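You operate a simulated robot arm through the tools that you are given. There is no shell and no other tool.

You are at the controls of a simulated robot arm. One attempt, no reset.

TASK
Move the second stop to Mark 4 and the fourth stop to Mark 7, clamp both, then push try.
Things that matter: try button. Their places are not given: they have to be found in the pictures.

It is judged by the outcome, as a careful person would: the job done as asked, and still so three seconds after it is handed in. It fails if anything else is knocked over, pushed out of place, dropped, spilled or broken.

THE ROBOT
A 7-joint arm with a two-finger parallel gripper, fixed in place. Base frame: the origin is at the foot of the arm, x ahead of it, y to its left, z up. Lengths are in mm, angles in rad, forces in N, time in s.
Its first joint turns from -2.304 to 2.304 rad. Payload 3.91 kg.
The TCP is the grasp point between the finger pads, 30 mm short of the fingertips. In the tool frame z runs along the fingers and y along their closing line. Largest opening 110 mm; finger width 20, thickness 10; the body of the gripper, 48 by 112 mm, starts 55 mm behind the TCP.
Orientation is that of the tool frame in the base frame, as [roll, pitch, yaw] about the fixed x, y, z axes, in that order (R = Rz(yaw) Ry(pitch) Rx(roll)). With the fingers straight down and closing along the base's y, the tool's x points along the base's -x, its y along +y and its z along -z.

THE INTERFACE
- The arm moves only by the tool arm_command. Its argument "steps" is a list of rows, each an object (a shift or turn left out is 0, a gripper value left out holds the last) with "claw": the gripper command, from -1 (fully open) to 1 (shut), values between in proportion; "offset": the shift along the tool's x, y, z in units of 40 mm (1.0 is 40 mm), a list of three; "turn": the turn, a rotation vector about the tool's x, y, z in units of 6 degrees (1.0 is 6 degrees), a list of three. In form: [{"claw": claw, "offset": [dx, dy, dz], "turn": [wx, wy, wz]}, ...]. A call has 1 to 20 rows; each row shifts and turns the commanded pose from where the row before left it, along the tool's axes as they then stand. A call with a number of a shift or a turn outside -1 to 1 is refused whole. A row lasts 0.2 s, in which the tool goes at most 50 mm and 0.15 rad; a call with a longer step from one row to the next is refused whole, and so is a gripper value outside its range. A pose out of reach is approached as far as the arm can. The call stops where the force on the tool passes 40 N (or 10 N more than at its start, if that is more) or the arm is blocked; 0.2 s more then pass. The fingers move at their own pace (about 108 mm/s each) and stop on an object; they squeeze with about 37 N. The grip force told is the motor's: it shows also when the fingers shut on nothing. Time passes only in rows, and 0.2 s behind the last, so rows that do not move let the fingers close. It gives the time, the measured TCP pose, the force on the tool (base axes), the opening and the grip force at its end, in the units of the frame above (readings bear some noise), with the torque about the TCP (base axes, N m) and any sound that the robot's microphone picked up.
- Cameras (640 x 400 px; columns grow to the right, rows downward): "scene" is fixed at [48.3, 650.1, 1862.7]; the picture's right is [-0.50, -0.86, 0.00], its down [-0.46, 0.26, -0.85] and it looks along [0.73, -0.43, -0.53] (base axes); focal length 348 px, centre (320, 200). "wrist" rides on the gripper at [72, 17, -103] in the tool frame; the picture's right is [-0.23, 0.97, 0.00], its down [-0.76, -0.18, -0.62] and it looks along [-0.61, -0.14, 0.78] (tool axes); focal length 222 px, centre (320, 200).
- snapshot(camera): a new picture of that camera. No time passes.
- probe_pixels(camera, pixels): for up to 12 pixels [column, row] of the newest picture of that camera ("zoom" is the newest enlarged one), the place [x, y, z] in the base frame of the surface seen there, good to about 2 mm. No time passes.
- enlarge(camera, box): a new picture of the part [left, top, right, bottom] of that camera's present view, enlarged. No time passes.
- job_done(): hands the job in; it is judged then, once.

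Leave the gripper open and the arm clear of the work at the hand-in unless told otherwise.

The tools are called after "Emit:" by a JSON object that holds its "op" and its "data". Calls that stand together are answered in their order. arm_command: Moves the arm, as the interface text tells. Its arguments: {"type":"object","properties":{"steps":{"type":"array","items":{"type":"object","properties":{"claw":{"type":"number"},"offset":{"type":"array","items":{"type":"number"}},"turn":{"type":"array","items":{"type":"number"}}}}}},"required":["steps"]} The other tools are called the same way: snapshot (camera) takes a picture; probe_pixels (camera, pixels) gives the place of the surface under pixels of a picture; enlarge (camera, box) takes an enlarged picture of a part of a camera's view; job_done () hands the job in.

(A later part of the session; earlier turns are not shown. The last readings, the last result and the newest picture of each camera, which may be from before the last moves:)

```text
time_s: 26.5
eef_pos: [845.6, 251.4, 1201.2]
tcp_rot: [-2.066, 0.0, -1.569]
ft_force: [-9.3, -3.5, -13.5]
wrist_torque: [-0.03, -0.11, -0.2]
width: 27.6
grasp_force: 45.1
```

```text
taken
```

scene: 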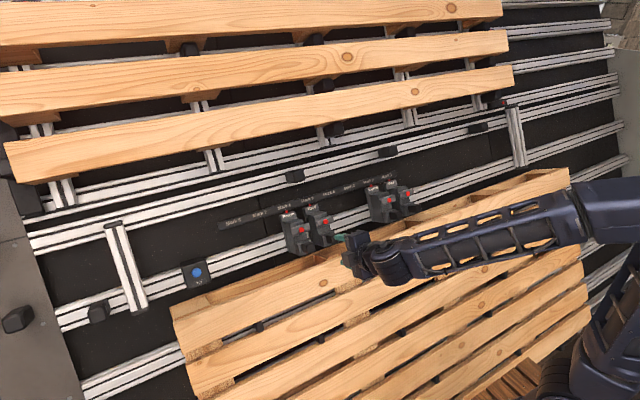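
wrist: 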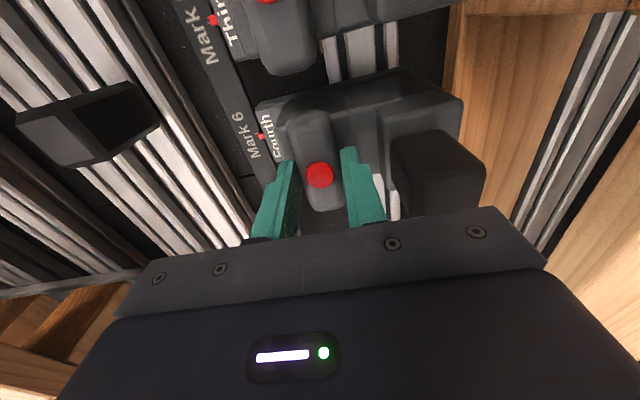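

The bar is held (27.6 mm). I ease 1.2 mm downward to balance the side force and test a small turn of +9° (clockwise seen from the front), watching the torque.

Emit:
{"op": "arm_command", "data": {"steps": [{"offset": [0, 0.03, 0]}, {"turn": [0, 0, 0.5]}, {"turn": [0, 0, 0.5]}, {"turn": [0, 0, 0.5]}, {"turn": [0, 0, 0]}]}}

Emit:
{"op": "enlarge", "data": {"camera": "wrist", "box": [220, 60, 420, 240]}}

```text
time_s: 27.7
eef_pos: [845.4, 250.8, 1200.6]
tcp_rot: [-2.071, 0.138, -1.644]
ft_force: [-9.7, -6.7, -8.5]
wrist_torque: [-1.42, -0.3, 0.79]
width: 30.8
grasp_force: 44.9
```

```text
2.22 times, centred on (320, 150) of wrist
```

zoom: 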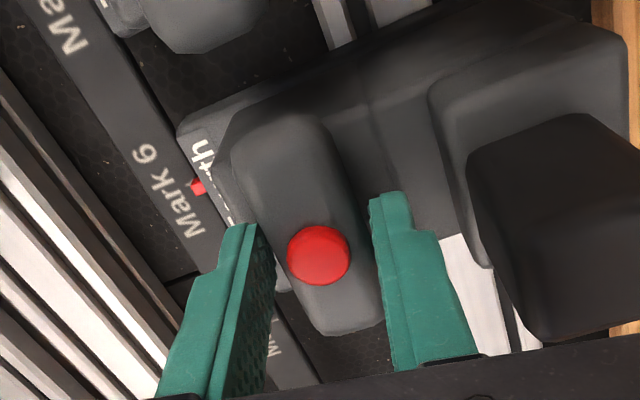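

The torque rose to ~1.6 N·m and the fingers were pried open (30.8 mm): the bar does not turn that way. I go back to zero and test 9° the other way.

Emit:
{"op": "arm_command", "data": {"steps": [{"turn": [0, 0, -0.5]}, {"turn": [0, 0, -0.5]}, {"turn": [0, 0, -0.5]}, {"turn": [0, 0, -0.5]}, {"turn": [0, 0, -0.5]}, {"turn": [0, 0, -0.5]}, {"turn": [0, 0, 0]}]}}

Emit:
{"op": "enlarge", "data": {"camera": "wrist", "box": [220, 60, 420, 240]}}

```text
time_s: 29.3
eef_pos: [845.3, 251.3, 1199.9]
tcp_rot: [-2.071, -0.139, -1.494]
ft_force: [3.3, 5.8, -9.1]
wrist_torque: [0.47, -0.04, 0.71]
width: 27.8
grasp_force: 45.2
```

```text
2.22 times, centred on (320, 150) of wrist
```

zoom: 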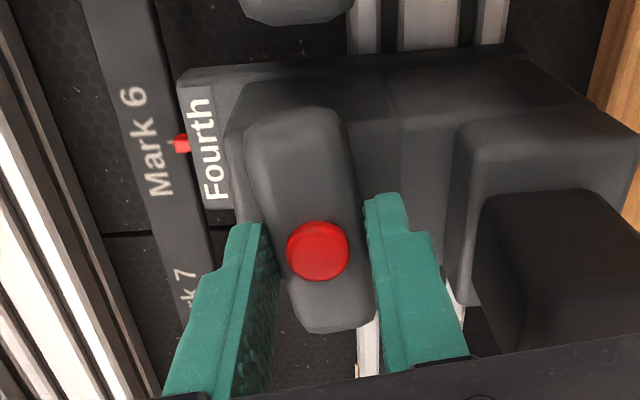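

The bar turned freely this way (counter-clockwise from the front): torque near zero, grip width unchanged. I continue turning in small groups, watching torque and reach.

Emit:
{"op": "arm_command", "data": {"steps": [{"turn": [0, 0, -0.8]}, {"turn": [0, 0, -0.8]}, {"turn": [0, 0, -0.8]}, {"turn": [0, 0, 0]}]}}

Emit:
{"op": "enlarge", "data": {"camera": "wrist", "box": [220, 60, 420, 240]}}

```text
time_s: 30.3
eef_pos: [845.0, 251.1, 1199.5]
tcp_rot: [-2.103, -0.358, -1.365]
ft_force: [-15.8, 1.3, -14.8]
wrist_torque: [-0.23, -0.18, -0.59]
width: 28.0
grasp_force: 44.8
```

```text
2.22 times, centred on (320, 150) of wrist
```

zoom: 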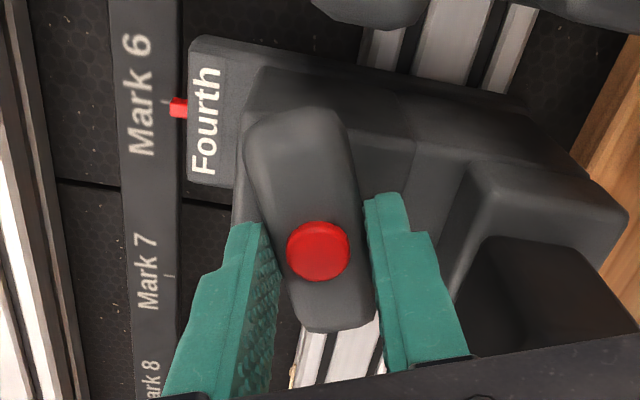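

It keeps turning (now about 23°). A 20 N down-slope force shows my centre is slightly high; I ease 1.5 mm down and turn on.

Emit:
{"op": "arm_command", "data": {"steps": [{"offset": [-0.015, 0.034, 0]}, {"turn": [0, 0, -0.8]}, {"turn": [0, 0, -0.8]}, {"turn": [0, 0, -0.8]}, {"turn": [0, 0, 0]}]}}

```text
time_s: 31.5
eef_pos: [844.4, 251.1, 1198.9]
tcp_rot: [-2.168, -0.57, -1.216]
ft_force: [-6.6, 4.4, -8.2]
wrist_torque: [0.02, -0.12, 0.0]
width: 28.0
grasp_force: 44.7
```

Turning continues easily (about 38°). I go on in the same small steps.

Emit:
{"op": "arm_command", "data": {"steps": [{"turn": [0, 0, -0.8]}, {"turn": [0, 0, -0.8]}, {"turn": [0, 0, -0.8]}, {"turn": [0, 0, 0]}]}}

Emit:
{"op": "enlarge", "data": {"camera": "wrist", "box": [220, 60, 420, 240]}}

```text
time_s: 32.5
eef_pos: [843.2, 250.8, 1198.9]
tcp_rot: [-2.294, -0.77, -1.018]
ft_force: [-2.1, 1.9, -8.5]
wrist_torque: [-0.2, -0.49, -0.44]
width: 28.0
grasp_force: 45.0
```

```text
2.22 times, centred on (320, 150) of wrist
```

zoom: 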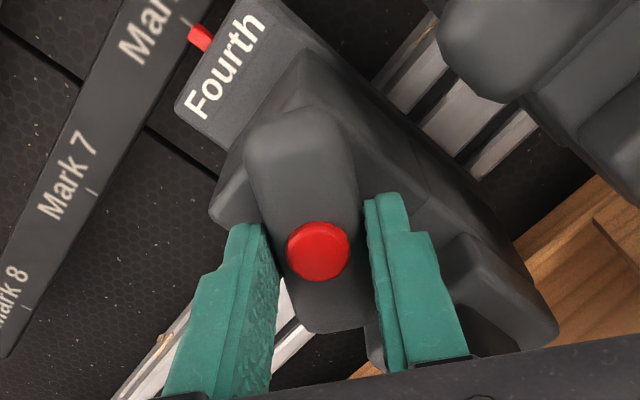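

Bar now about 52° turned, following the fingers. I continue.

Emit:
{"op": "arm_command", "data": {"steps": [{"turn": [0, 0, -0.8]}, {"turn": [0, 0, -0.8]}, {"turn": [0, 0, -0.8]}, {"turn": [0, 0, 0]}]}}

```text
time_s: 33.5
eef_pos: [844.5, 252.5, 1198.4]
tcp_rot: [-2.508, -0.941, -0.734]
ft_force: [-5.2, -1.5, -13.8]
wrist_torque: [-0.29, -0.27, -0.45]
width: 27.7
grasp_force: 45.1
```

No warning and low torque (about 66°). Continue another 14°.

Emit:
{"op": "arm_command", "data": {"steps": [{"turn": [0, 0, -0.8]}, {"turn": [0, 0, -0.8]}, {"turn": [0, 0, -0.8]}, {"turn": [0, 0, 0]}]}}

Emit:
{"op": "enlarge", "data": {"camera": "wrist", "box": [220, 60, 420, 240]}}

Emit:
{"op": "snapshot", "data": {"camera": "scene"}}

```text
time_s: 34.5
eef_pos: [843.9, 251.7, 1198.9]
tcp_rot: [-2.863, -1.052, -0.317]
ft_force: [-8.0, -5.7, -20.4]
wrist_torque: [-0.13, 0.94, -0.15]
width: 27.9
grasp_force: 44.8
```

```text
2.22 times, centred on (320, 150) of wrist
```

zoom: 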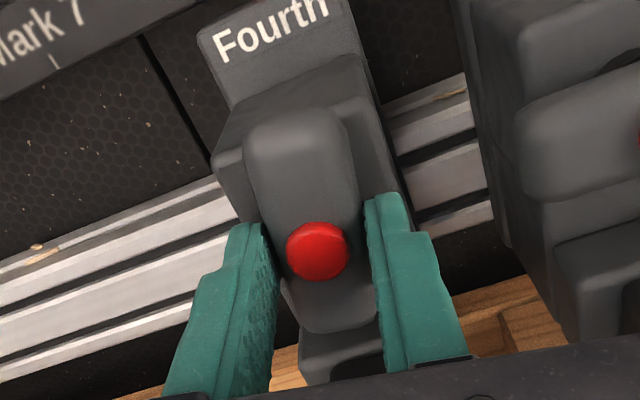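

```text
taken
```

scene: 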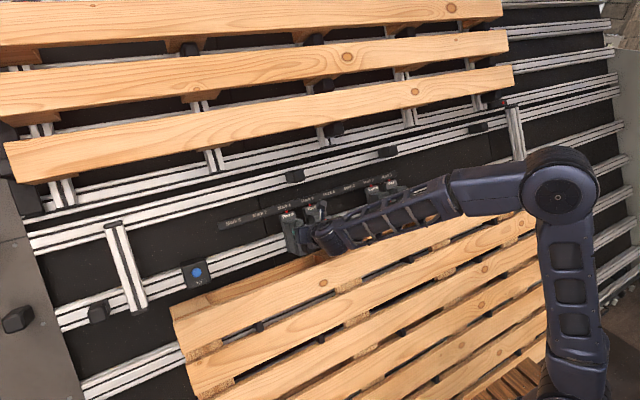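

About 81° turned. I finish to 90° (−8.9° more), watching for an end stop.

Emit:
{"op": "arm_command", "data": {"steps": [{"turn": [0, 0, -0.75]}, {"turn": [0, 0, -0.73]}, {"turn": [0, 0, 0]}]}}

Emit:
{"op": "snapshot", "data": {"camera": "wrist"}}

```text
time_s: 35.3
eef_pos: [844.5, 250.4, 1198.8]
tcp_rot: [-3.138, -1.075, 0.0]
ft_force: [-14.1, -7.7, -24.2]
wrist_torque: [-0.22, 0.82, -0.21]
width: 27.7
grasp_force: 44.2
```

```text
taken
```

wrist: 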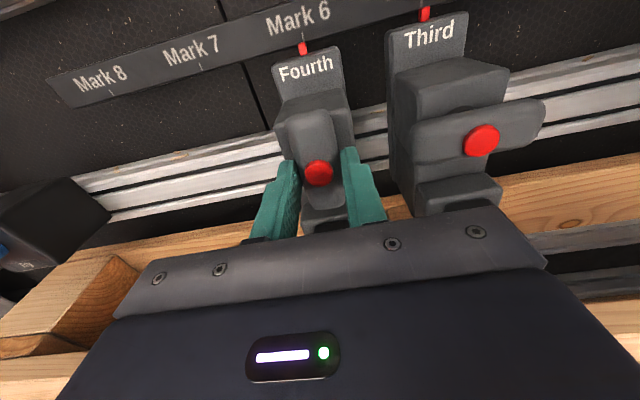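

The bar is now upright (90° turned) and the view shows Fourth still at Mark 6. I relax 2 mm downward and then test sliding +y (tool −y) by about 8 mm holding the bar.

Emit:
{"op": "arm_command", "data": {"steps": [{"offset": [-0.05, 0, 0]}, {"offset": [0, -0.07, 0]}, {"offset": [0, -0.07, 0]}, {"offset": [0, -0.07, 0]}, {"offset": [0, 0, 0]}]}}

Emit:
{"op": "snapshot", "data": {"camera": "wrist"}}

```text
time_s: 36.5
eef_pos: [842.8, 258.4, 1197.8]
tcp_rot: [-3.136, -1.079, -0.005]
ft_force: [6.5, -3.7, -1.9]
wrist_torque: [-0.29, -0.68, -0.38]
width: 27.8
grasp_force: 44.7
```

```text
taken
```

wrist: 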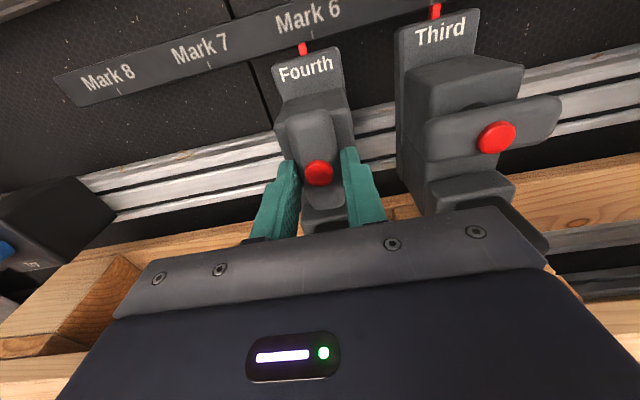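

It slides freely (3.7 N). I carry it on 75 mm toward Mark 7 in 15 mm steps, then measure.

Emit:
{"op": "arm_command", "data": {"steps": [{"offset": [0, -0.375, 0]}, {"offset": [0, -0.375, 0]}, {"offset": [0, -0.375, 0]}, {"offset": [0, -0.375, 0]}, {"offset": [0, -0.375, 0]}, {"offset": [0, 0, 0]}]}}

Emit:
{"op": "snapshot", "data": {"camera": "wrist"}}

Emit:
{"op": "enlarge", "data": {"camera": "scene", "box": [230, 180, 320, 260]}}

```text
time_s: 37.9
eef_pos: [843.1, 337.0, 1198.4]
tcp_rot: [-3.135, -1.077, -0.004]
ft_force: [25.0, 7.6, 12.5]
wrist_torque: [0.02, -0.6, 0.25]
width: 27.9
grasp_force: 45.4
```

```text
taken
```

wrist: 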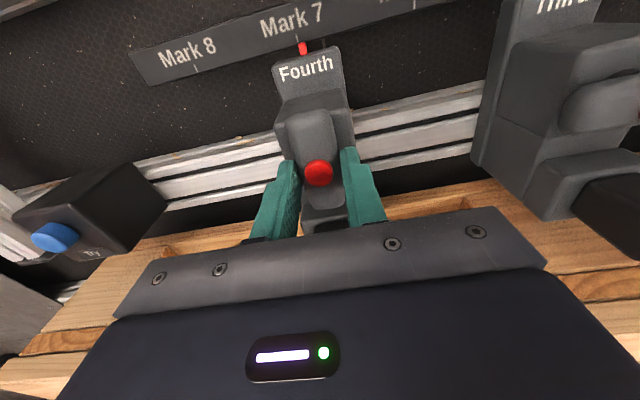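

```text
5.00 times, centred on (275, 220) of scene
```

zoom: 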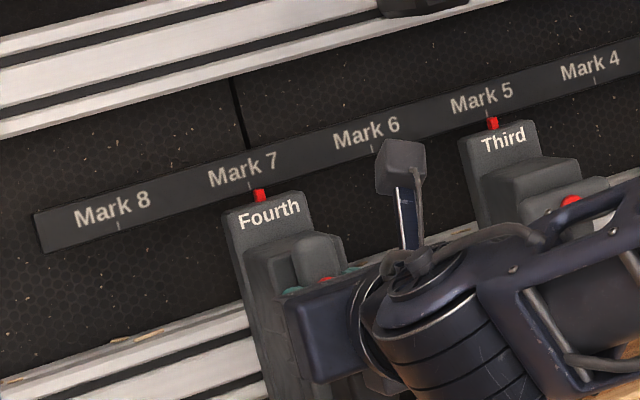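

Fourth's pointer is now near Mark 7. I zoom in on pointer and tick to measure the remaining offset.

Emit:
{"op": "enlarge", "data": {"camera": "wrist", "box": [250, 0, 360, 80]}}

Emit:
{"op": "enlarge", "data": {"camera": "scene", "box": [250, 200, 300, 235]}}

```text
5.00 times, centred on (305, 40) of wrist
```

zoom: 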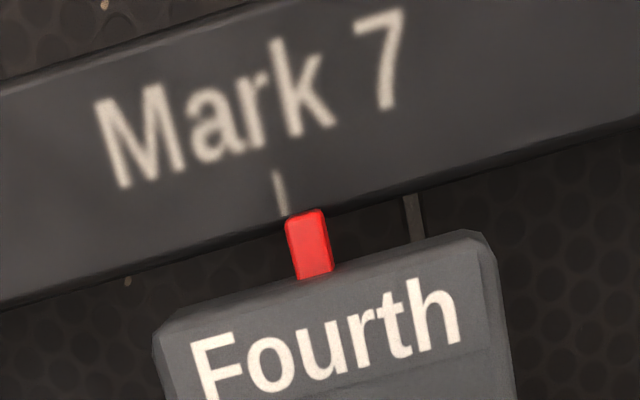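

```text
11.43 times, centred on (275, 218) of scene
```

zoom: 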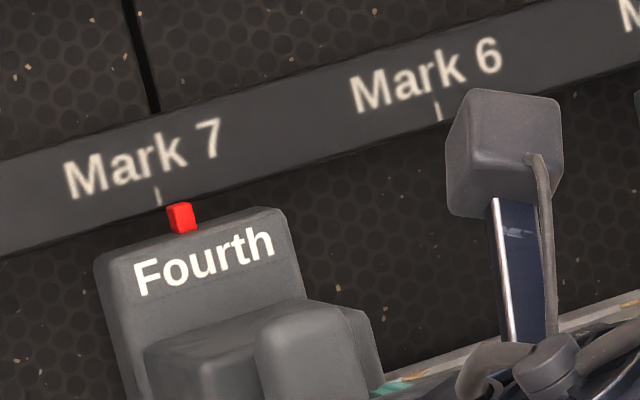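

I probe the pointer, the Mark 7 tick (158,197) and the Mark 6 tick (439,112) in this zoom.

Emit:
{"op": "probe_pixels", "data": {"camera": "zoom", "pixels": [[158, 190], [159, 203], [439, 112], [176, 218], [183, 213], [194, 218], [180, 222], [105, 265], [280, 212]]}}

```text
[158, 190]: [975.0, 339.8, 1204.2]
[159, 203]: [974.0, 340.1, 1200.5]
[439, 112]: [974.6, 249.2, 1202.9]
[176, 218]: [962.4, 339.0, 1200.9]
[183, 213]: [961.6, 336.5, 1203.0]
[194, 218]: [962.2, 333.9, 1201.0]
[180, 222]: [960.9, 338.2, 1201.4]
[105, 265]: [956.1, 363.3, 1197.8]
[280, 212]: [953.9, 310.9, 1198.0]
```

Pointer is at y≈336.5, tick at 340: 3.4 mm to go. I move that and relieve 1 mm of the slope force, then measure again.

Emit:
{"op": "arm_command", "data": {"steps": [{"offset": [0.025, -0.045, 0]}, {"offset": [0, -0.04, 0]}, {"offset": [0, 0, 0]}]}}

Emit:
{"op": "enlarge", "data": {"camera": "wrist", "box": [250, 0, 360, 80]}}

Emit:
{"op": "enlarge", "data": {"camera": "scene", "box": [250, 200, 300, 235]}}

Emit:
{"op": "probe_pixels", "data": {"camera": "zoom", "pixels": [[158, 190], [159, 203], [170, 218], [176, 218], [182, 216], [188, 220]]}}

```text
time_s: 38.7
eef_pos: [843.5, 337.5, 1198.1]
tcp_rot: [-3.137, -1.075, -0.004]
ft_force: [6.8, 4.6, 8.9]
wrist_torque: [-0.18, -0.41, -0.06]
width: 27.7
grasp_force: 45.1
```

```text
5.00 times, centred on (305, 40) of wrist
```

zoom: 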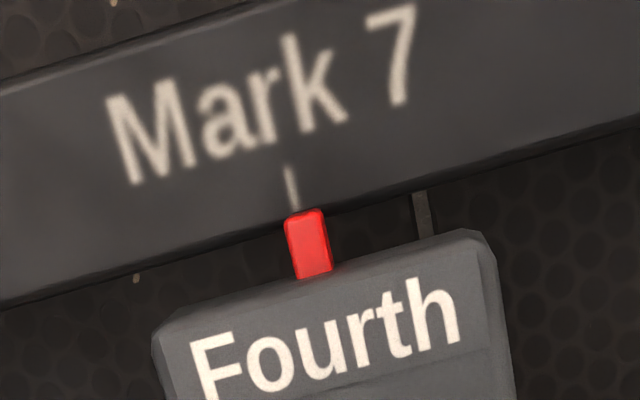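

```text
11.43 times, centred on (275, 218) of scene
```

zoom: 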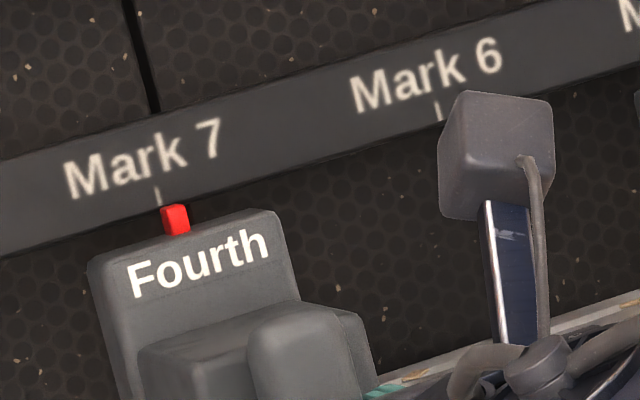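

```text
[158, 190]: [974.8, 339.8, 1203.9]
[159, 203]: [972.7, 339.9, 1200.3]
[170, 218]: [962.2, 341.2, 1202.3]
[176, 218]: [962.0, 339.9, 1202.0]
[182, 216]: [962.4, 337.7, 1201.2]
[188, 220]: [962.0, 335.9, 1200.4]
```

Pointer centre now ≈338.6. One more 1.4 mm nudge, then measure.

Emit:
{"op": "arm_command", "data": {"steps": [{"offset": [0.01, -0.04, 0]}, {"offset": [0, 0, 0]}]}}

Emit:
{"op": "enlarge", "data": {"camera": "wrist", "box": [250, 0, 360, 80]}}

Emit:
{"op": "enlarge", "data": {"camera": "scene", "box": [255, 205, 285, 226]}}

```text
time_s: 39.3
eef_pos: [842.7, 339.3, 1198.1]
tcp_rot: [-3.138, -1.075, -0.003]
ft_force: [-0.2, -1.0, 4.1]
wrist_torque: [-0.18, 0.23, -0.18]
width: 27.7
grasp_force: 44.7
```

```text
5.00 times, centred on (305, 40) of wrist
```

zoom: 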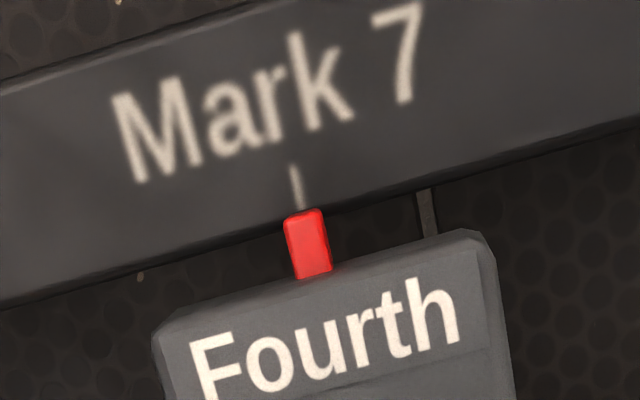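

```text
16.00 times, centred on (270, 216) of scene
```

zoom: 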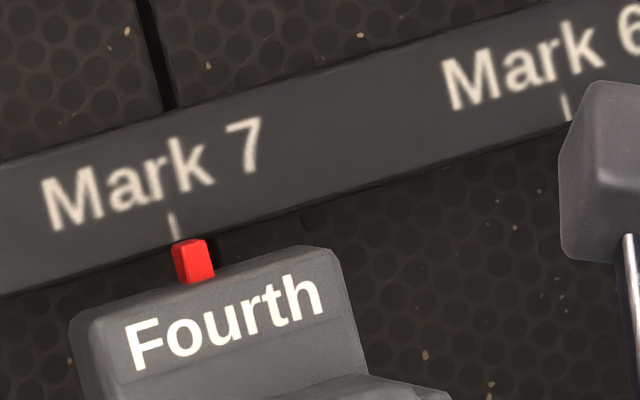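

Emit:
{"op": "probe_pixels", "data": {"camera": "zoom", "pixels": [[174, 226], [175, 232], [182, 265], [186, 262], [194, 260], [200, 262], [206, 266], [209, 262]]}}

```text
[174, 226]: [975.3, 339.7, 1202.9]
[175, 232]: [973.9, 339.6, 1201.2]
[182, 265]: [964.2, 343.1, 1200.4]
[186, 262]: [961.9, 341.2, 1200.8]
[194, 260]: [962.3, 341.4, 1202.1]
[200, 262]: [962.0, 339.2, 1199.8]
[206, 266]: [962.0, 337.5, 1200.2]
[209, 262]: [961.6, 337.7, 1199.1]
```

Pointer centre is at ≈339.7, right on Mark 7. Now I turn the bar back clockwise (+tool z) to clamp, in groups, watching force and torque.

Emit:
{"op": "arm_command", "data": {"steps": [{"turn": [0, 0, 0.8]}, {"turn": [0, 0, 0.8]}, {"turn": [0, 0, 0.8]}, {"turn": [0, 0, 0.8]}, {"turn": [0, 0, 0.8]}, {"turn": [0, 0, 0]}]}}

Emit:
{"op": "enlarge", "data": {"camera": "scene", "box": [255, 205, 285, 226]}}

```text
time_s: 40.7
eef_pos: [843.1, 340.1, 1198.5]
tcp_rot: [-2.491, -0.932, -0.755]
ft_force: [14.0, 5.5, -2.4]
wrist_torque: [0.21, 0.24, 0.54]
width: 27.5
grasp_force: 45.3
```

```text
16.00 times, centred on (270, 216) of scene
```

zoom: 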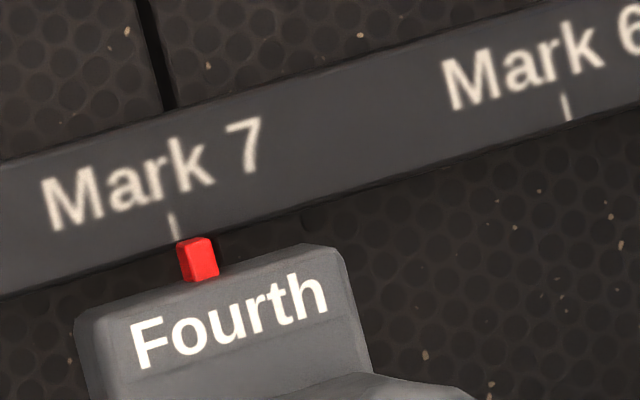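

The pointer slid back ~1.1 mm during the turn. I correct by +1.2 mm in y and keep turning.

Emit:
{"op": "arm_command", "data": {"steps": [{"offset": [-0.012, -0.027, 0]}, {"turn": [0, 0, 0.8]}, {"turn": [0, 0, 0.8]}, {"turn": [0, 0, 0.8]}, {"turn": [0, 0, 0.8]}, {"turn": [0, 0, 0]}]}}

Emit:
{"op": "enlarge", "data": {"camera": "scene", "box": [255, 205, 285, 226]}}

```text
time_s: 42.1
eef_pos: [844.2, 341.2, 1199.5]
tcp_rot: [-2.234, -0.696, -1.105]
ft_force: [18.4, 4.9, 7.3]
wrist_torque: [0.42, 0.16, 0.82]
width: 27.9
grasp_force: 45.0
```

```text
16.00 times, centred on (270, 216) of scene
```

zoom: 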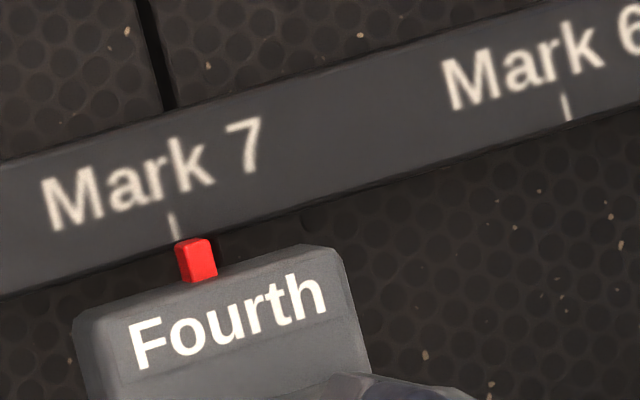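

About 0.7 mm short still; I nudge +1 mm in y, relieve the slope force, and turn 24° more.

Emit:
{"op": "arm_command", "data": {"steps": [{"offset": [-0.008, -0.027, 0.01]}, {"turn": [0, 0, 0.8]}, {"turn": [0, 0, 0.8]}, {"turn": [0, 0, 0.8]}, {"turn": [0, 0, 0.8]}, {"turn": [0, 0, 0]}]}}

Emit:
{"op": "enlarge", "data": {"camera": "scene", "box": [255, 205, 285, 226]}}

```text
time_s: 43.5
eef_pos: [844.6, 340.6, 1199.7]
tcp_rot: [-2.115, -0.418, -1.329]
ft_force: [19.3, 5.2, 8.6]
wrist_torque: [0.6, -0.05, 1.13]
width: 27.9
grasp_force: 45.0
```

```text
16.00 times, centred on (270, 216) of scene
```

zoom: 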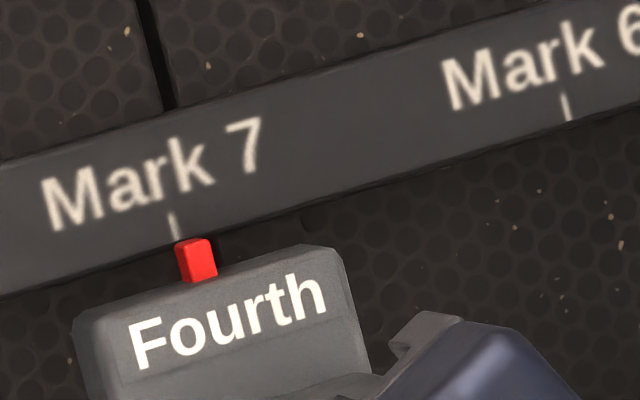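

The pointer held. 27° remain; I turn on to the end position.

Emit:
{"op": "arm_command", "data": {"steps": [{"turn": [0, 0, 0.8]}, {"turn": [0, 0, 0.8]}, {"turn": [0, 0, 0.8]}, {"turn": [0, 0, 0.8]}, {"turn": [0, 0, 0.8]}, {"turn": [0, 0, 0]}]}}

Emit:
{"op": "snapshot", "data": {"camera": "wrist"}}

Emit:
{"op": "enlarge", "data": {"camera": "scene", "box": [255, 205, 285, 226]}}

```text
time_s: 44.9
eef_pos: [845.4, 341.3, 1200.8]
tcp_rot: [-2.065, -0.051, -1.541]
ft_force: [22.8, 5.8, 29.3]
wrist_torque: [0.37, -0.93, 0.74]
width: 27.9
grasp_force: 44.7
```

```text
taken
```

wrist: 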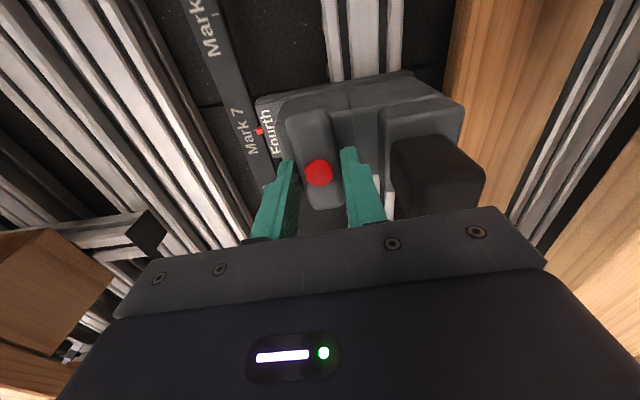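

```text
16.00 times, centred on (270, 216) of scene
```

zoom: 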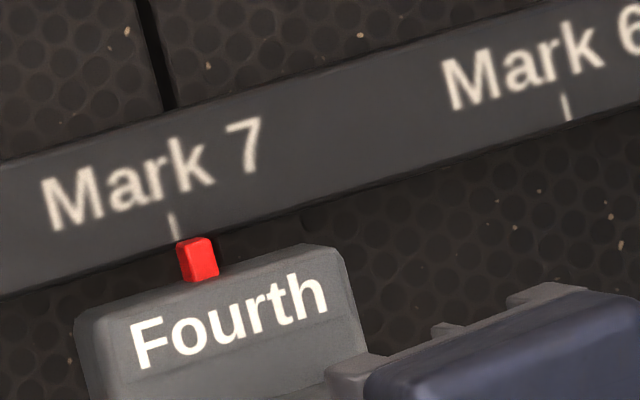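

3° remain; the tool is pulled up-slope 36 N, so I ease 2 mm up and finish the turn with a few degrees extra to seat it firmly.

Emit:
{"op": "arm_command", "data": {"steps": [{"offset": [0, -0.05, 0]}, {"turn": [0, 0, 0.5]}, {"turn": [0, 0, 0.5]}, {"turn": [0, 0, 0]}]}}

Emit:
{"op": "enlarge", "data": {"camera": "wrist", "box": [220, 60, 420, 240]}}

Emit:
{"op": "enlarge", "data": {"camera": "scene", "box": [255, 205, 285, 226]}}

Emit:
{"op": "probe_pixels", "data": {"camera": "zoom", "pixels": [[174, 226], [175, 232], [187, 262], [190, 264], [197, 262], [204, 262], [210, 262], [214, 266]]}}

```text
time_s: 45.9
eef_pos: [843.6, 342.0, 1201.2]
tcp_rot: [-2.065, 0.04, -1.589]
ft_force: [2.8, 1.0, 16.5]
wrist_torque: [-1.18, -0.8, 0.71]
width: 28.4
grasp_force: 45.2
```

```text
2.22 times, centred on (320, 150) of wrist
```

zoom: 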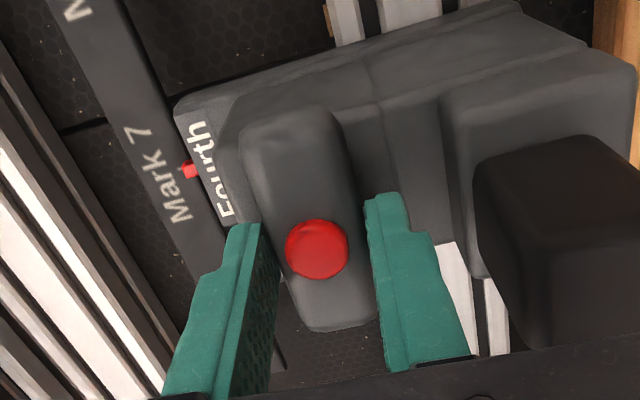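

```text
16.00 times, centred on (270, 216) of scene
```

zoom: 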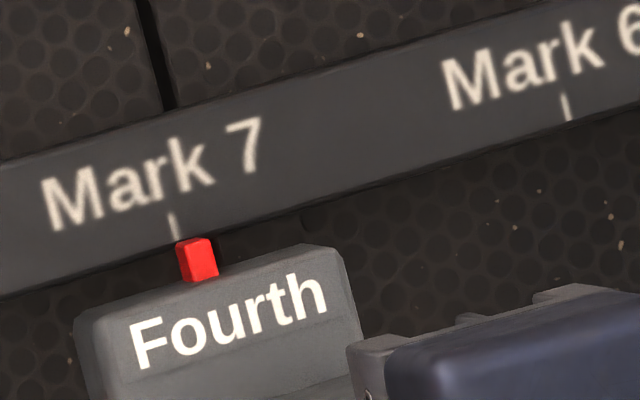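

```text
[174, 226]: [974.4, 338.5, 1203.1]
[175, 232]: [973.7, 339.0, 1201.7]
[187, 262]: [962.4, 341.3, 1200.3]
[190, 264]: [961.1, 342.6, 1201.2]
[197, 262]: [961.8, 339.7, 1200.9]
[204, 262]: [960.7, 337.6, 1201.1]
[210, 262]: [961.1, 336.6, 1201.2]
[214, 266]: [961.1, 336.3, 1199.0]
```

Torque rose to ~1.4 N·m: the bar is against its clamped end. Pointer ≈339.3 against tick 339.5. I open the fingers to 44 mm and back straight off.

Emit:
{"op": "arm_command", "data": {"steps": [{"claw": 0.2}, {"claw": 0.2}, {"claw": 0.2}, {"offset": [0, 0, -0.3]}, {"offset": [0, 0, -0.7]}, {"offset": [0, 0, -0.8]}, {"offset": [0, 0, -0.8]}, {"offset": [0, 0, 0]}]}}

Emit:
{"op": "snapshot", "data": {"camera": "wrist"}}

Emit:
{"op": "snapshot", "data": {"camera": "scene"}}

Emit:
{"op": "enlarge", "data": {"camera": "scene", "box": [240, 180, 340, 260]}}

```text
time_s: 47.7
eef_pos: [755.5, 342.0, 1251.2]
tcp_rot: [-2.067, 0.038, -1.592]
ft_force: [0.2, -0.2, 0.0]
wrist_torque: [0.0, -0.02, -0.01]
width: 44.0
grasp_force: 0.1
```

```text
taken
```

wrist: 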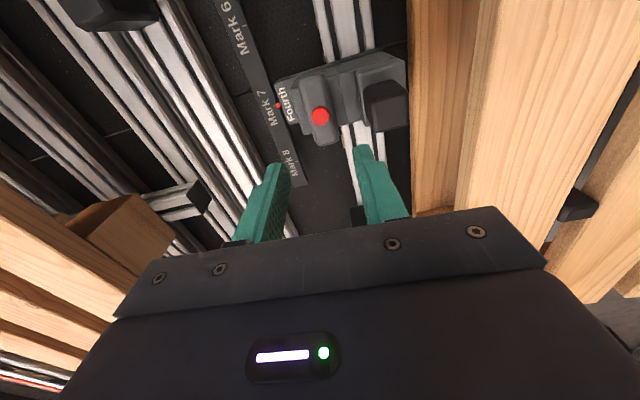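

```text
taken
```

scene: 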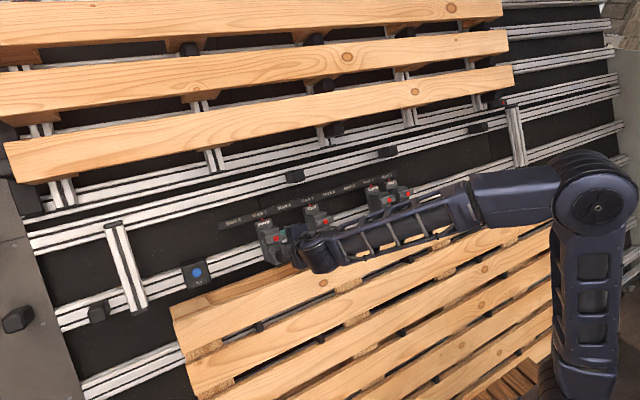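

```text
5.00 times, centred on (290, 220) of scene
```

zoom: 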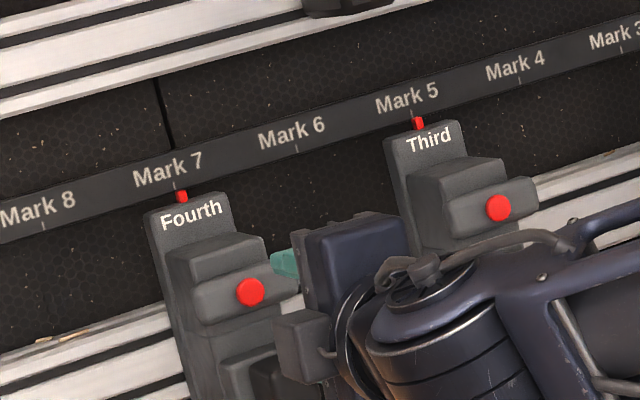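

Fourth sits at Mark 7 just as Third sits at Mark 5, bar level. Next I back off to ~300 mm, square the angle, and traverse along −y to the Second stop (y≈−110).

Emit:
{"op": "arm_command", "data": {"steps": [{"offset": [0, 0, -1], "turn": [0, 0, -0.42]}, {"offset": [0.94, 0, 0]}, {"offset": [0.94, 0, 0]}, {"offset": [0.94, 0, 0]}, {"offset": [0.94, 0, 0]}, {"offset": [0.94, 0, 0]}, {"offset": [0.94, 0, 0]}, {"offset": [0.94, 0, 0]}, {"offset": [0.94, 0, 0]}, {"offset": [0.94, 0, 0]}, {"offset": [0.94, 0, 0]}, {"offset": [0.94, 0, 0]}, {"offset": [0.94, 0, 0]}, {"offset": [0, 0, 0]}]}}

Emit:
{"op": "snapshot", "data": {"camera": "wrist"}}

Emit:
{"op": "snapshot", "data": {"camera": "scene"}}

```text
time_s: 50.7
eef_pos: [719.2, -109.9, 1270.2]
tcp_rot: [-2.068, -0.001, -1.569]
ft_force: [0.5, -0.3, 0.0]
wrist_torque: [0.01, 0.01, -0.01]
width: 44.1
grasp_force: 0.0
```

```text
taken
```

wrist: 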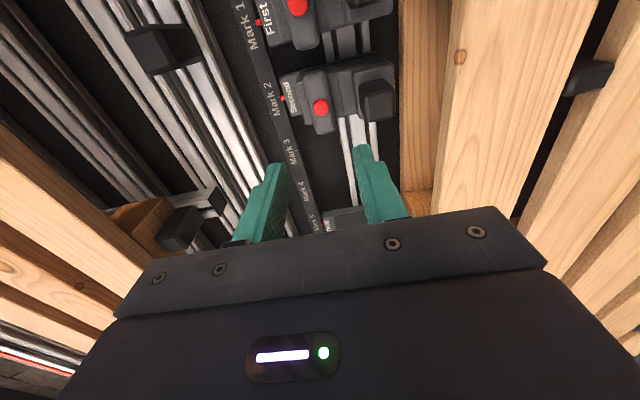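

```text
taken
```

scene: 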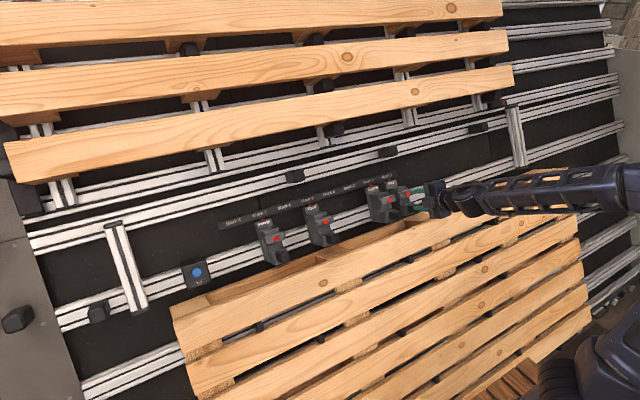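

Lined up over Second. Before gripping I check in free air (backing off 50 mm) that the turn to −180° is reachable here, in groups.

Emit:
{"op": "arm_command", "data": {"steps": [{"offset": [0, 0, -1]}, {"offset": [0, 0, -0.3]}, {"turn": [0, 0, -1]}, {"turn": [0, 0, -1]}, {"turn": [0, 0, -1]}, {"turn": [0, 0, -1]}, {"turn": [0, 0, -1]}, {"turn": [0, 0, -1]}, {"turn": [0, 0, -1]}, {"turn": [0, 0, -1]}, {"turn": [0, 0, 0]}]}}

Emit:
{"op": "arm_command", "data": {"steps": [{"turn": [0, 0, -1]}, {"turn": [0, 0, -1]}, {"turn": [0, 0, -1]}, {"turn": [0, 0, -1]}, {"turn": [0, 0, 0]}]}}

Emit:
{"op": "arm_command", "data": {"steps": [{"turn": [0, 0, -1]}, {"turn": [0, 0, -1]}, {"turn": [0, 0, -1]}, {"turn": [0, 0, 0]}]}}

```text
time_s: 53.1
eef_pos: [674.5, -108.9, 1294.0]
tcp_rot: [-2.25, -0.714, -1.083]
ft_force: [-0.1, 0.6, 0.0]
wrist_torque: [0.0, 0.01, -0.01]
width: 44.0
grasp_force: 0.0
```

```text
time_s: 54.3
eef_pos: [673.0, -109.8, 1294.3]
tcp_rot: [-2.621, -0.993, -0.596]
ft_force: [0.1, 0.1, 0.6]
wrist_torque: [-0.03, -0.03, -0.02]
width: 44.3
grasp_force: 0.1
```

```text
time_s: 55.3
eef_pos: [673.3, -111.0, 1293.5]
tcp_rot: [3.14, -1.078, 0.004]
ft_force: [-0.2, 0.7, -0.5]
wrist_torque: [0.0, 0.02, 0.01]
width: 44.0
grasp_force: 0.2
```

Reachable all the way. I turn back +90° and close in to about 260 mm over Second, then check alignment.

Emit:
{"op": "arm_command", "data": {"steps": [{"turn": [0, 0, 1]}, {"turn": [0, 0, 1]}, {"turn": [0, 0, 1]}, {"turn": [0, 0, 1]}, {"turn": [0, 0, 1]}, {"turn": [0, 0, 1]}, {"turn": [0, 0, 1]}, {"turn": [0, 0, 1]}, {"turn": [0, 0, 1]}, {"turn": [0, 0, 1]}, {"turn": [0, 0, 1]}, {"turn": [0, 0, 1]}, {"turn": [0, 0, 1]}, {"turn": [0, 0, 1]}, {"turn": [0, 0, 1]}, {"offset": [0, 0.08, 0.8]}, {"offset": [0, 0, 0.8]}, {"offset": [0, 0, 0.8]}, {"offset": [0, 0, 0]}]}}

Emit:
{"op": "snapshot", "data": {"camera": "wrist"}}

Emit:
{"op": "enlarge", "data": {"camera": "wrist", "box": [220, 40, 440, 180]}}

Emit:
{"op": "enlarge", "data": {"camera": "scene", "box": [350, 170, 430, 230]}}

```text
time_s: 59.3
eef_pos: [755.6, -109.1, 1244.2]
tcp_rot: [-2.067, 0.0, -1.568]
ft_force: [0.1, 0.0, 1.3]
wrist_torque: [-0.01, -0.02, 0.0]
width: 44.1
grasp_force: 0.0
```

```text
taken
```

wrist: 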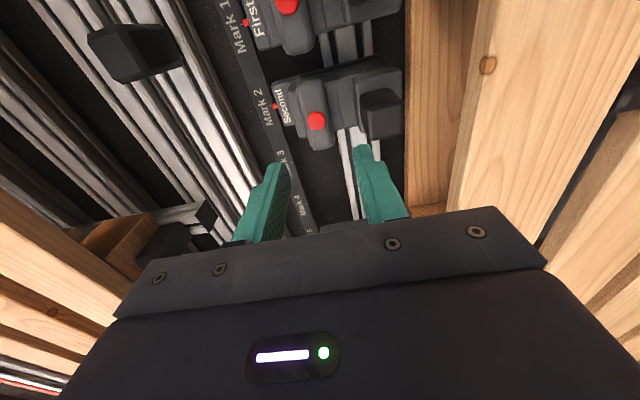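

```text
2.86 times, centred on (330, 110) of wrist
```

zoom: 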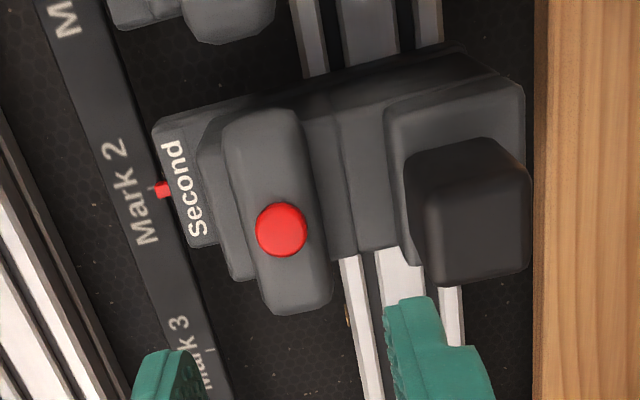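

```text
6.67 times, centred on (390, 200) of scene
```

zoom: 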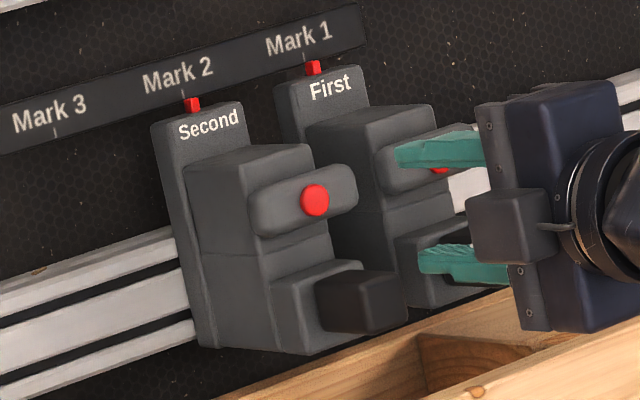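

Alignment matches the earlier good approach (red dot at (316,120)). I advance 100 mm and straddle the bar.

Emit:
{"op": "arm_command", "data": {"steps": [{"offset": [0.02, -0.035, 0.7]}, {"offset": [0, 0, 0.7]}, {"offset": [0, 0, 0.6]}, {"offset": [0, 0, 0.5]}, {"offset": [0, 0, 0]}]}}

Emit:
{"op": "snapshot", "data": {"camera": "wrist"}}

```text
time_s: 60.5
eef_pos: [845.3, -111.6, 1200.2]
tcp_rot: [-2.064, 0.001, -1.57]
ft_force: [-0.2, -0.4, 1.0]
wrist_torque: [0.01, -0.02, 0.0]
width: 44.0
grasp_force: 0.1
```

```text
taken
```

wrist: 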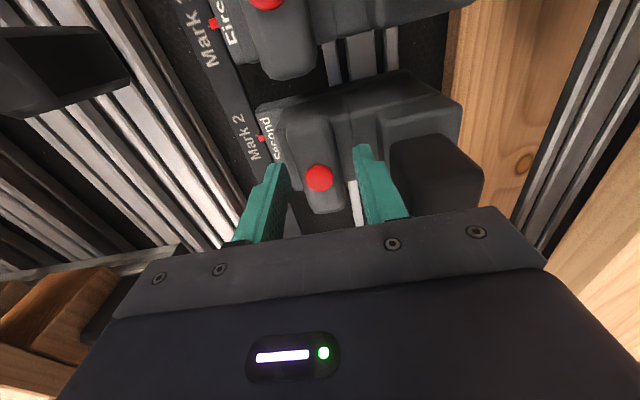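

The fingers straddle Second's bar. I close on it.

Emit:
{"op": "arm_command", "data": {"steps": [{"claw": 0.5}, {"claw": 0.8}, {"claw": 0.8}, {"claw": 0.8}]}}

```text
time_s: 61.5
eef_pos: [845.0, -110.2, 1200.9]
tcp_rot: [-2.067, 0.0, -1.569]
ft_force: [9.6, -0.5, 6.1]
wrist_torque: [0.11, -0.64, 0.02]
width: 27.7
grasp_force: 45.1
```

Held at 27.7 mm with small side force. I turn counter-clockwise (−z) in groups of 24°.

Emit:
{"op": "arm_command", "data": {"steps": [{"turn": [0, 0, -0.8]}, {"turn": [0, 0, -0.8]}, {"turn": [0, 0, -0.8]}, {"turn": [0, 0, -0.8]}, {"turn": [0, 0, -0.8]}, {"turn": [0, 0, 0]}]}}

Emit:
{"op": "enlarge", "data": {"camera": "wrist", "box": [220, 60, 420, 240]}}

```text
time_s: 62.9
eef_pos: [845.1, -110.0, 1200.1]
tcp_rot: [-2.102, -0.367, -1.361]
ft_force: [17.5, 0.8, 26.8]
wrist_torque: [0.13, -0.9, 0.12]
width: 27.7
grasp_force: 45.3
```

```text
2.22 times, centred on (320, 150) of wrist
```

zoom: 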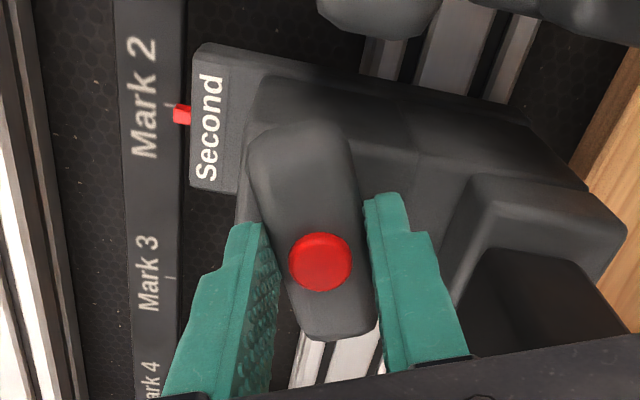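

It turned 24°. The up-slope force is 32 N, so I ease 2 mm up and continue.

Emit:
{"op": "arm_command", "data": {"steps": [{"offset": [0.02, -0.046, 0]}, {"turn": [0, 0, -0.8]}, {"turn": [0, 0, -0.8]}, {"turn": [0, 0, -0.8]}, {"turn": [0, 0, -0.8]}, {"turn": [0, 0, 0]}]}}

```text
time_s: 64.3
eef_pos: [845.7, -110.3, 1200.9]
tcp_rot: [-2.208, -0.647, -1.15]
ft_force: [-2.5, 0.0, 16.9]
wrist_torque: [0.21, -0.17, 0.3]
width: 27.9
grasp_force: 44.7
```

Forces are lower (17 N). Continue another 24°.

Emit:
{"op": "arm_command", "data": {"steps": [{"offset": [0.014, -0.014, 0]}, {"turn": [0, 0, -0.8]}, {"turn": [0, 0, -0.8]}, {"turn": [0, 0, -0.8]}, {"turn": [0, 0, -0.8]}, {"turn": [0, 0, -0.8]}, {"turn": [0, 0, 0]}]}}

```text
time_s: 65.9
eef_pos: [845.1, -110.4, 1200.6]
tcp_rot: [-2.52, -0.946, -0.721]
ft_force: [-23.5, 0.0, -11.8]
wrist_torque: [0.01, 0.58, 0.18]
width: 27.7
grasp_force: 45.6
```

Now slightly high (−21 N down-slope); I ease 1.3 mm down and finish the last 22.7°.

Emit:
{"op": "arm_command", "data": {"steps": [{"offset": [-0.03, 0.0125, -0.01]}, {"turn": [0, 0, -0.8]}, {"turn": [0, 0, -0.8]}, {"turn": [0, 0, -0.8]}, {"turn": [0, 0, -0.8]}, {"turn": [0, 0, -0.58]}, {"turn": [0, 0, 0]}]}}

Emit:
{"op": "snapshot", "data": {"camera": "wrist"}}

```text
time_s: 67.5
eef_pos: [845.8, -109.9, 1200.7]
tcp_rot: [-3.138, -1.077, -0.001]
ft_force: [0.6, 5.6, -8.1]
wrist_torque: [-0.13, 0.84, 0.01]
width: 27.7
grasp_force: 45.0
```

```text
taken
```

wrist: 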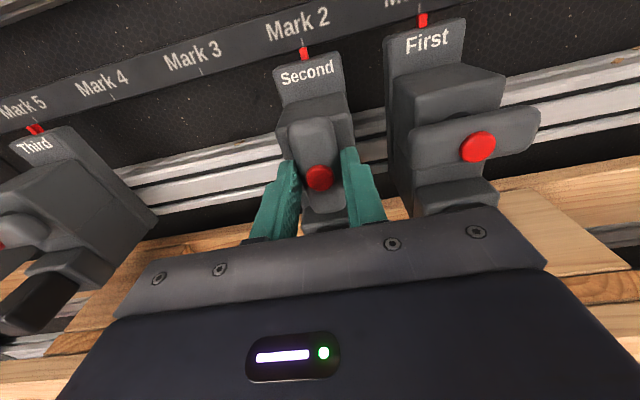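

Second's bar is upright. I slide it toward Mark 4 (+y, tool −y) 176 mm in ~15 mm steps; a force stop would show if it were stuck.

Emit:
{"op": "arm_command", "data": {"steps": [{"offset": [0, -0.1, 0]}, {"offset": [0, -0.3, 0]}, {"offset": [0, -0.4, 0]}, {"offset": [0, -0.4, 0]}, {"offset": [0, -0.4, 0]}, {"offset": [0, -0.4, 0]}, {"offset": [0, -0.4, 0]}, {"offset": [0, -0.4, 0]}, {"offset": [0, -0.4, 0]}, {"offset": [0, -0.4, 0]}, {"offset": [0, -0.4, 0]}, {"offset": [0, -0.3, 0]}, {"offset": [0, -0.1, 0]}, {"offset": [0, 0, 0]}]}}

Emit:
{"op": "snapshot", "data": {"camera": "wrist"}}

Emit:
{"op": "snapshot", "data": {"camera": "scene"}}

```text
time_s: 70.5
eef_pos: [844.9, 65.5, 1200.3]
tcp_rot: [-3.139, -1.075, 0.0]
ft_force: [16.9, 6.9, -6.2]
wrist_torque: [0.07, -0.82, 0.33]
width: 28.0
grasp_force: 45.4
```

```text
taken
```

wrist: 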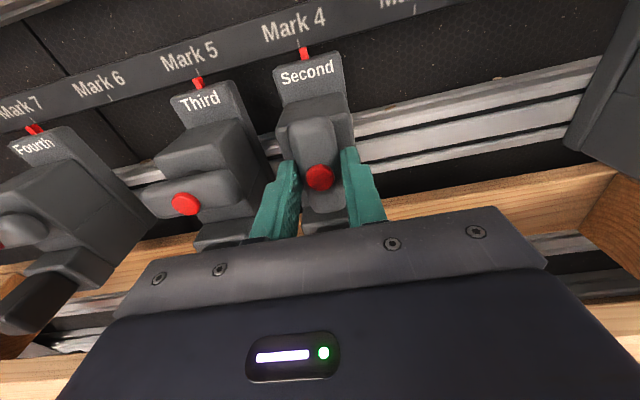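

```text
taken
```

scene: 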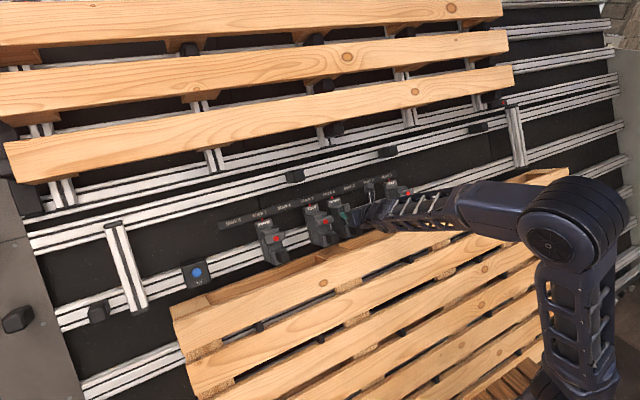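

Second now stands near Mark 4. I zoom in on its pointer and the Mark 4 tick to measure.

Emit:
{"op": "enlarge", "data": {"camera": "scene", "box": [322, 184, 352, 205]}}

Emit:
{"op": "enlarge", "data": {"camera": "wrist", "box": [250, 0, 360, 80]}}

Emit:
{"op": "enlarge", "data": {"camera": "scene", "box": [322, 184, 352, 205]}}

```text
16.00 times, centred on (337, 194) of scene
```

zoom: 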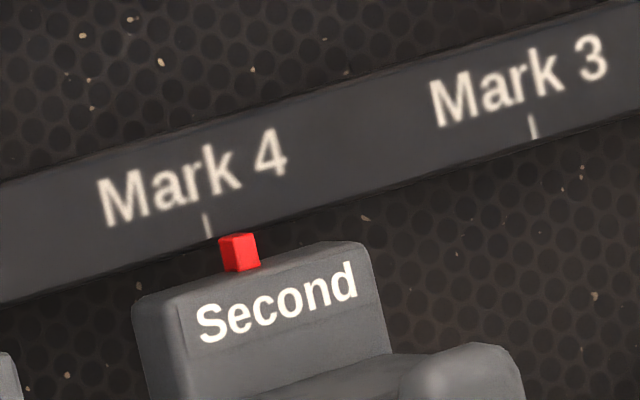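

```text
5.00 times, centred on (305, 40) of wrist
```

zoom: 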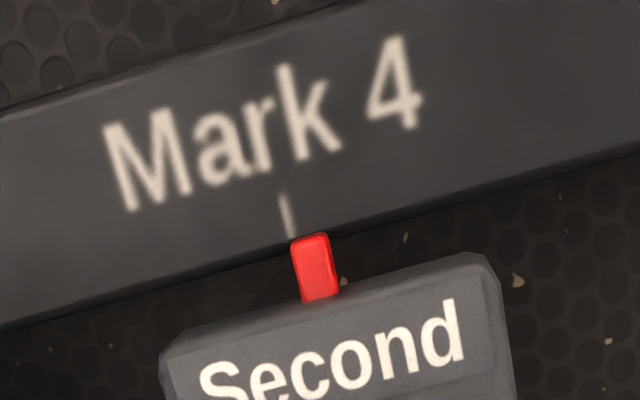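

```text
16.00 times, centred on (337, 194) of scene
```

zoom: 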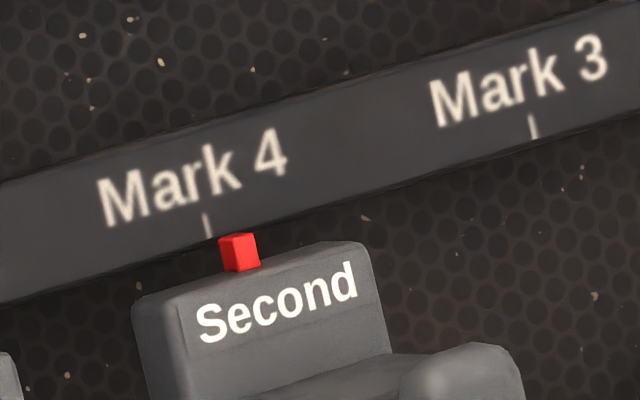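

Emit:
{"op": "probe_pixels", "data": {"camera": "zoom", "pixels": [[206, 220], [209, 232], [532, 122], [226, 256], [232, 254], [238, 252], [246, 254], [254, 254], [257, 250]]}}

```text
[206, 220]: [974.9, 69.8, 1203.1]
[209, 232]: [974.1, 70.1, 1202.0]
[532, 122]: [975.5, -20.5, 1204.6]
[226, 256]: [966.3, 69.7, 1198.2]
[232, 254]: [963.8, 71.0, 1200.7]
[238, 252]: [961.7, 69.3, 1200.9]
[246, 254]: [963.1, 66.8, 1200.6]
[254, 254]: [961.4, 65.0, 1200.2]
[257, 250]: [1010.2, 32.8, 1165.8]
```

Pointer centre ≈67.6, tick 70: 2.4 mm to go. I nudge 2.8 mm (allowing for lag) and relieve the pull toward the wall.

Emit:
{"op": "arm_command", "data": {"steps": [{"offset": [0, -0.035, 0.015]}, {"offset": [0, -0.035, 0]}, {"offset": [0, 0, 0]}]}}

Emit:
{"op": "enlarge", "data": {"camera": "wrist", "box": [250, 0, 360, 80]}}

Emit:
{"op": "enlarge", "data": {"camera": "scene", "box": [322, 184, 352, 205]}}

Emit:
{"op": "probe_pixels", "data": {"camera": "zoom", "pixels": [[206, 220], [209, 232], [224, 256], [230, 256], [236, 254], [242, 254], [248, 254], [251, 256]]}}

```text
time_s: 71.3
eef_pos: [845.5, 67.5, 1200.2]
tcp_rot: [-3.139, -1.076, -0.002]
ft_force: [-10.8, 5.0, 2.8]
wrist_torque: [-0.11, 0.77, -0.02]
width: 27.8
grasp_force: 45.5
```

```text
5.00 times, centred on (305, 40) of wrist
```

zoom: 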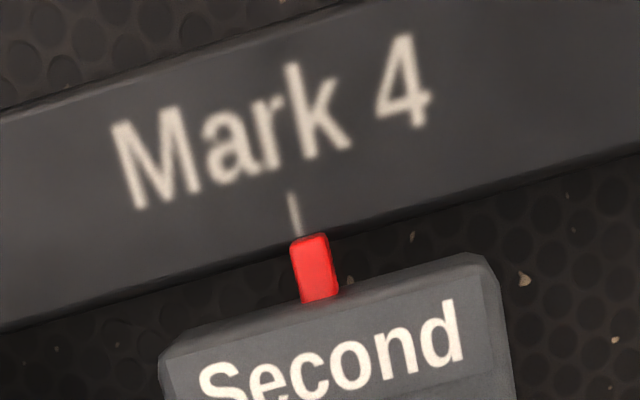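

```text
16.00 times, centred on (337, 194) of scene
```

zoom: 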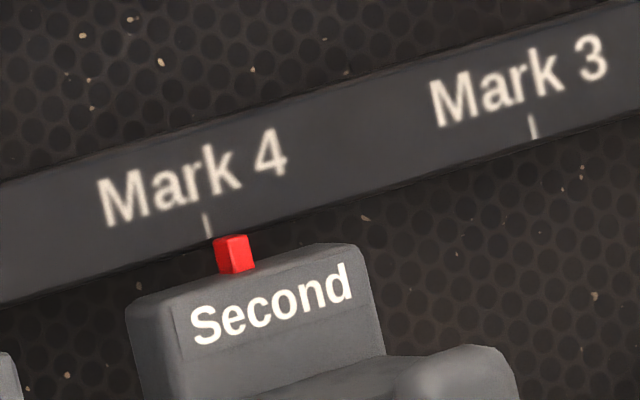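

```text
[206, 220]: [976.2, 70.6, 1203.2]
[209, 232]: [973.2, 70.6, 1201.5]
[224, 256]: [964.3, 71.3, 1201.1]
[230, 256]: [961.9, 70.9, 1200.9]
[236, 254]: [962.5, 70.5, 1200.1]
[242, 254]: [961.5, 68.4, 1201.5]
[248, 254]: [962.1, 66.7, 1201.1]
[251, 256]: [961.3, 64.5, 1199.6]
```

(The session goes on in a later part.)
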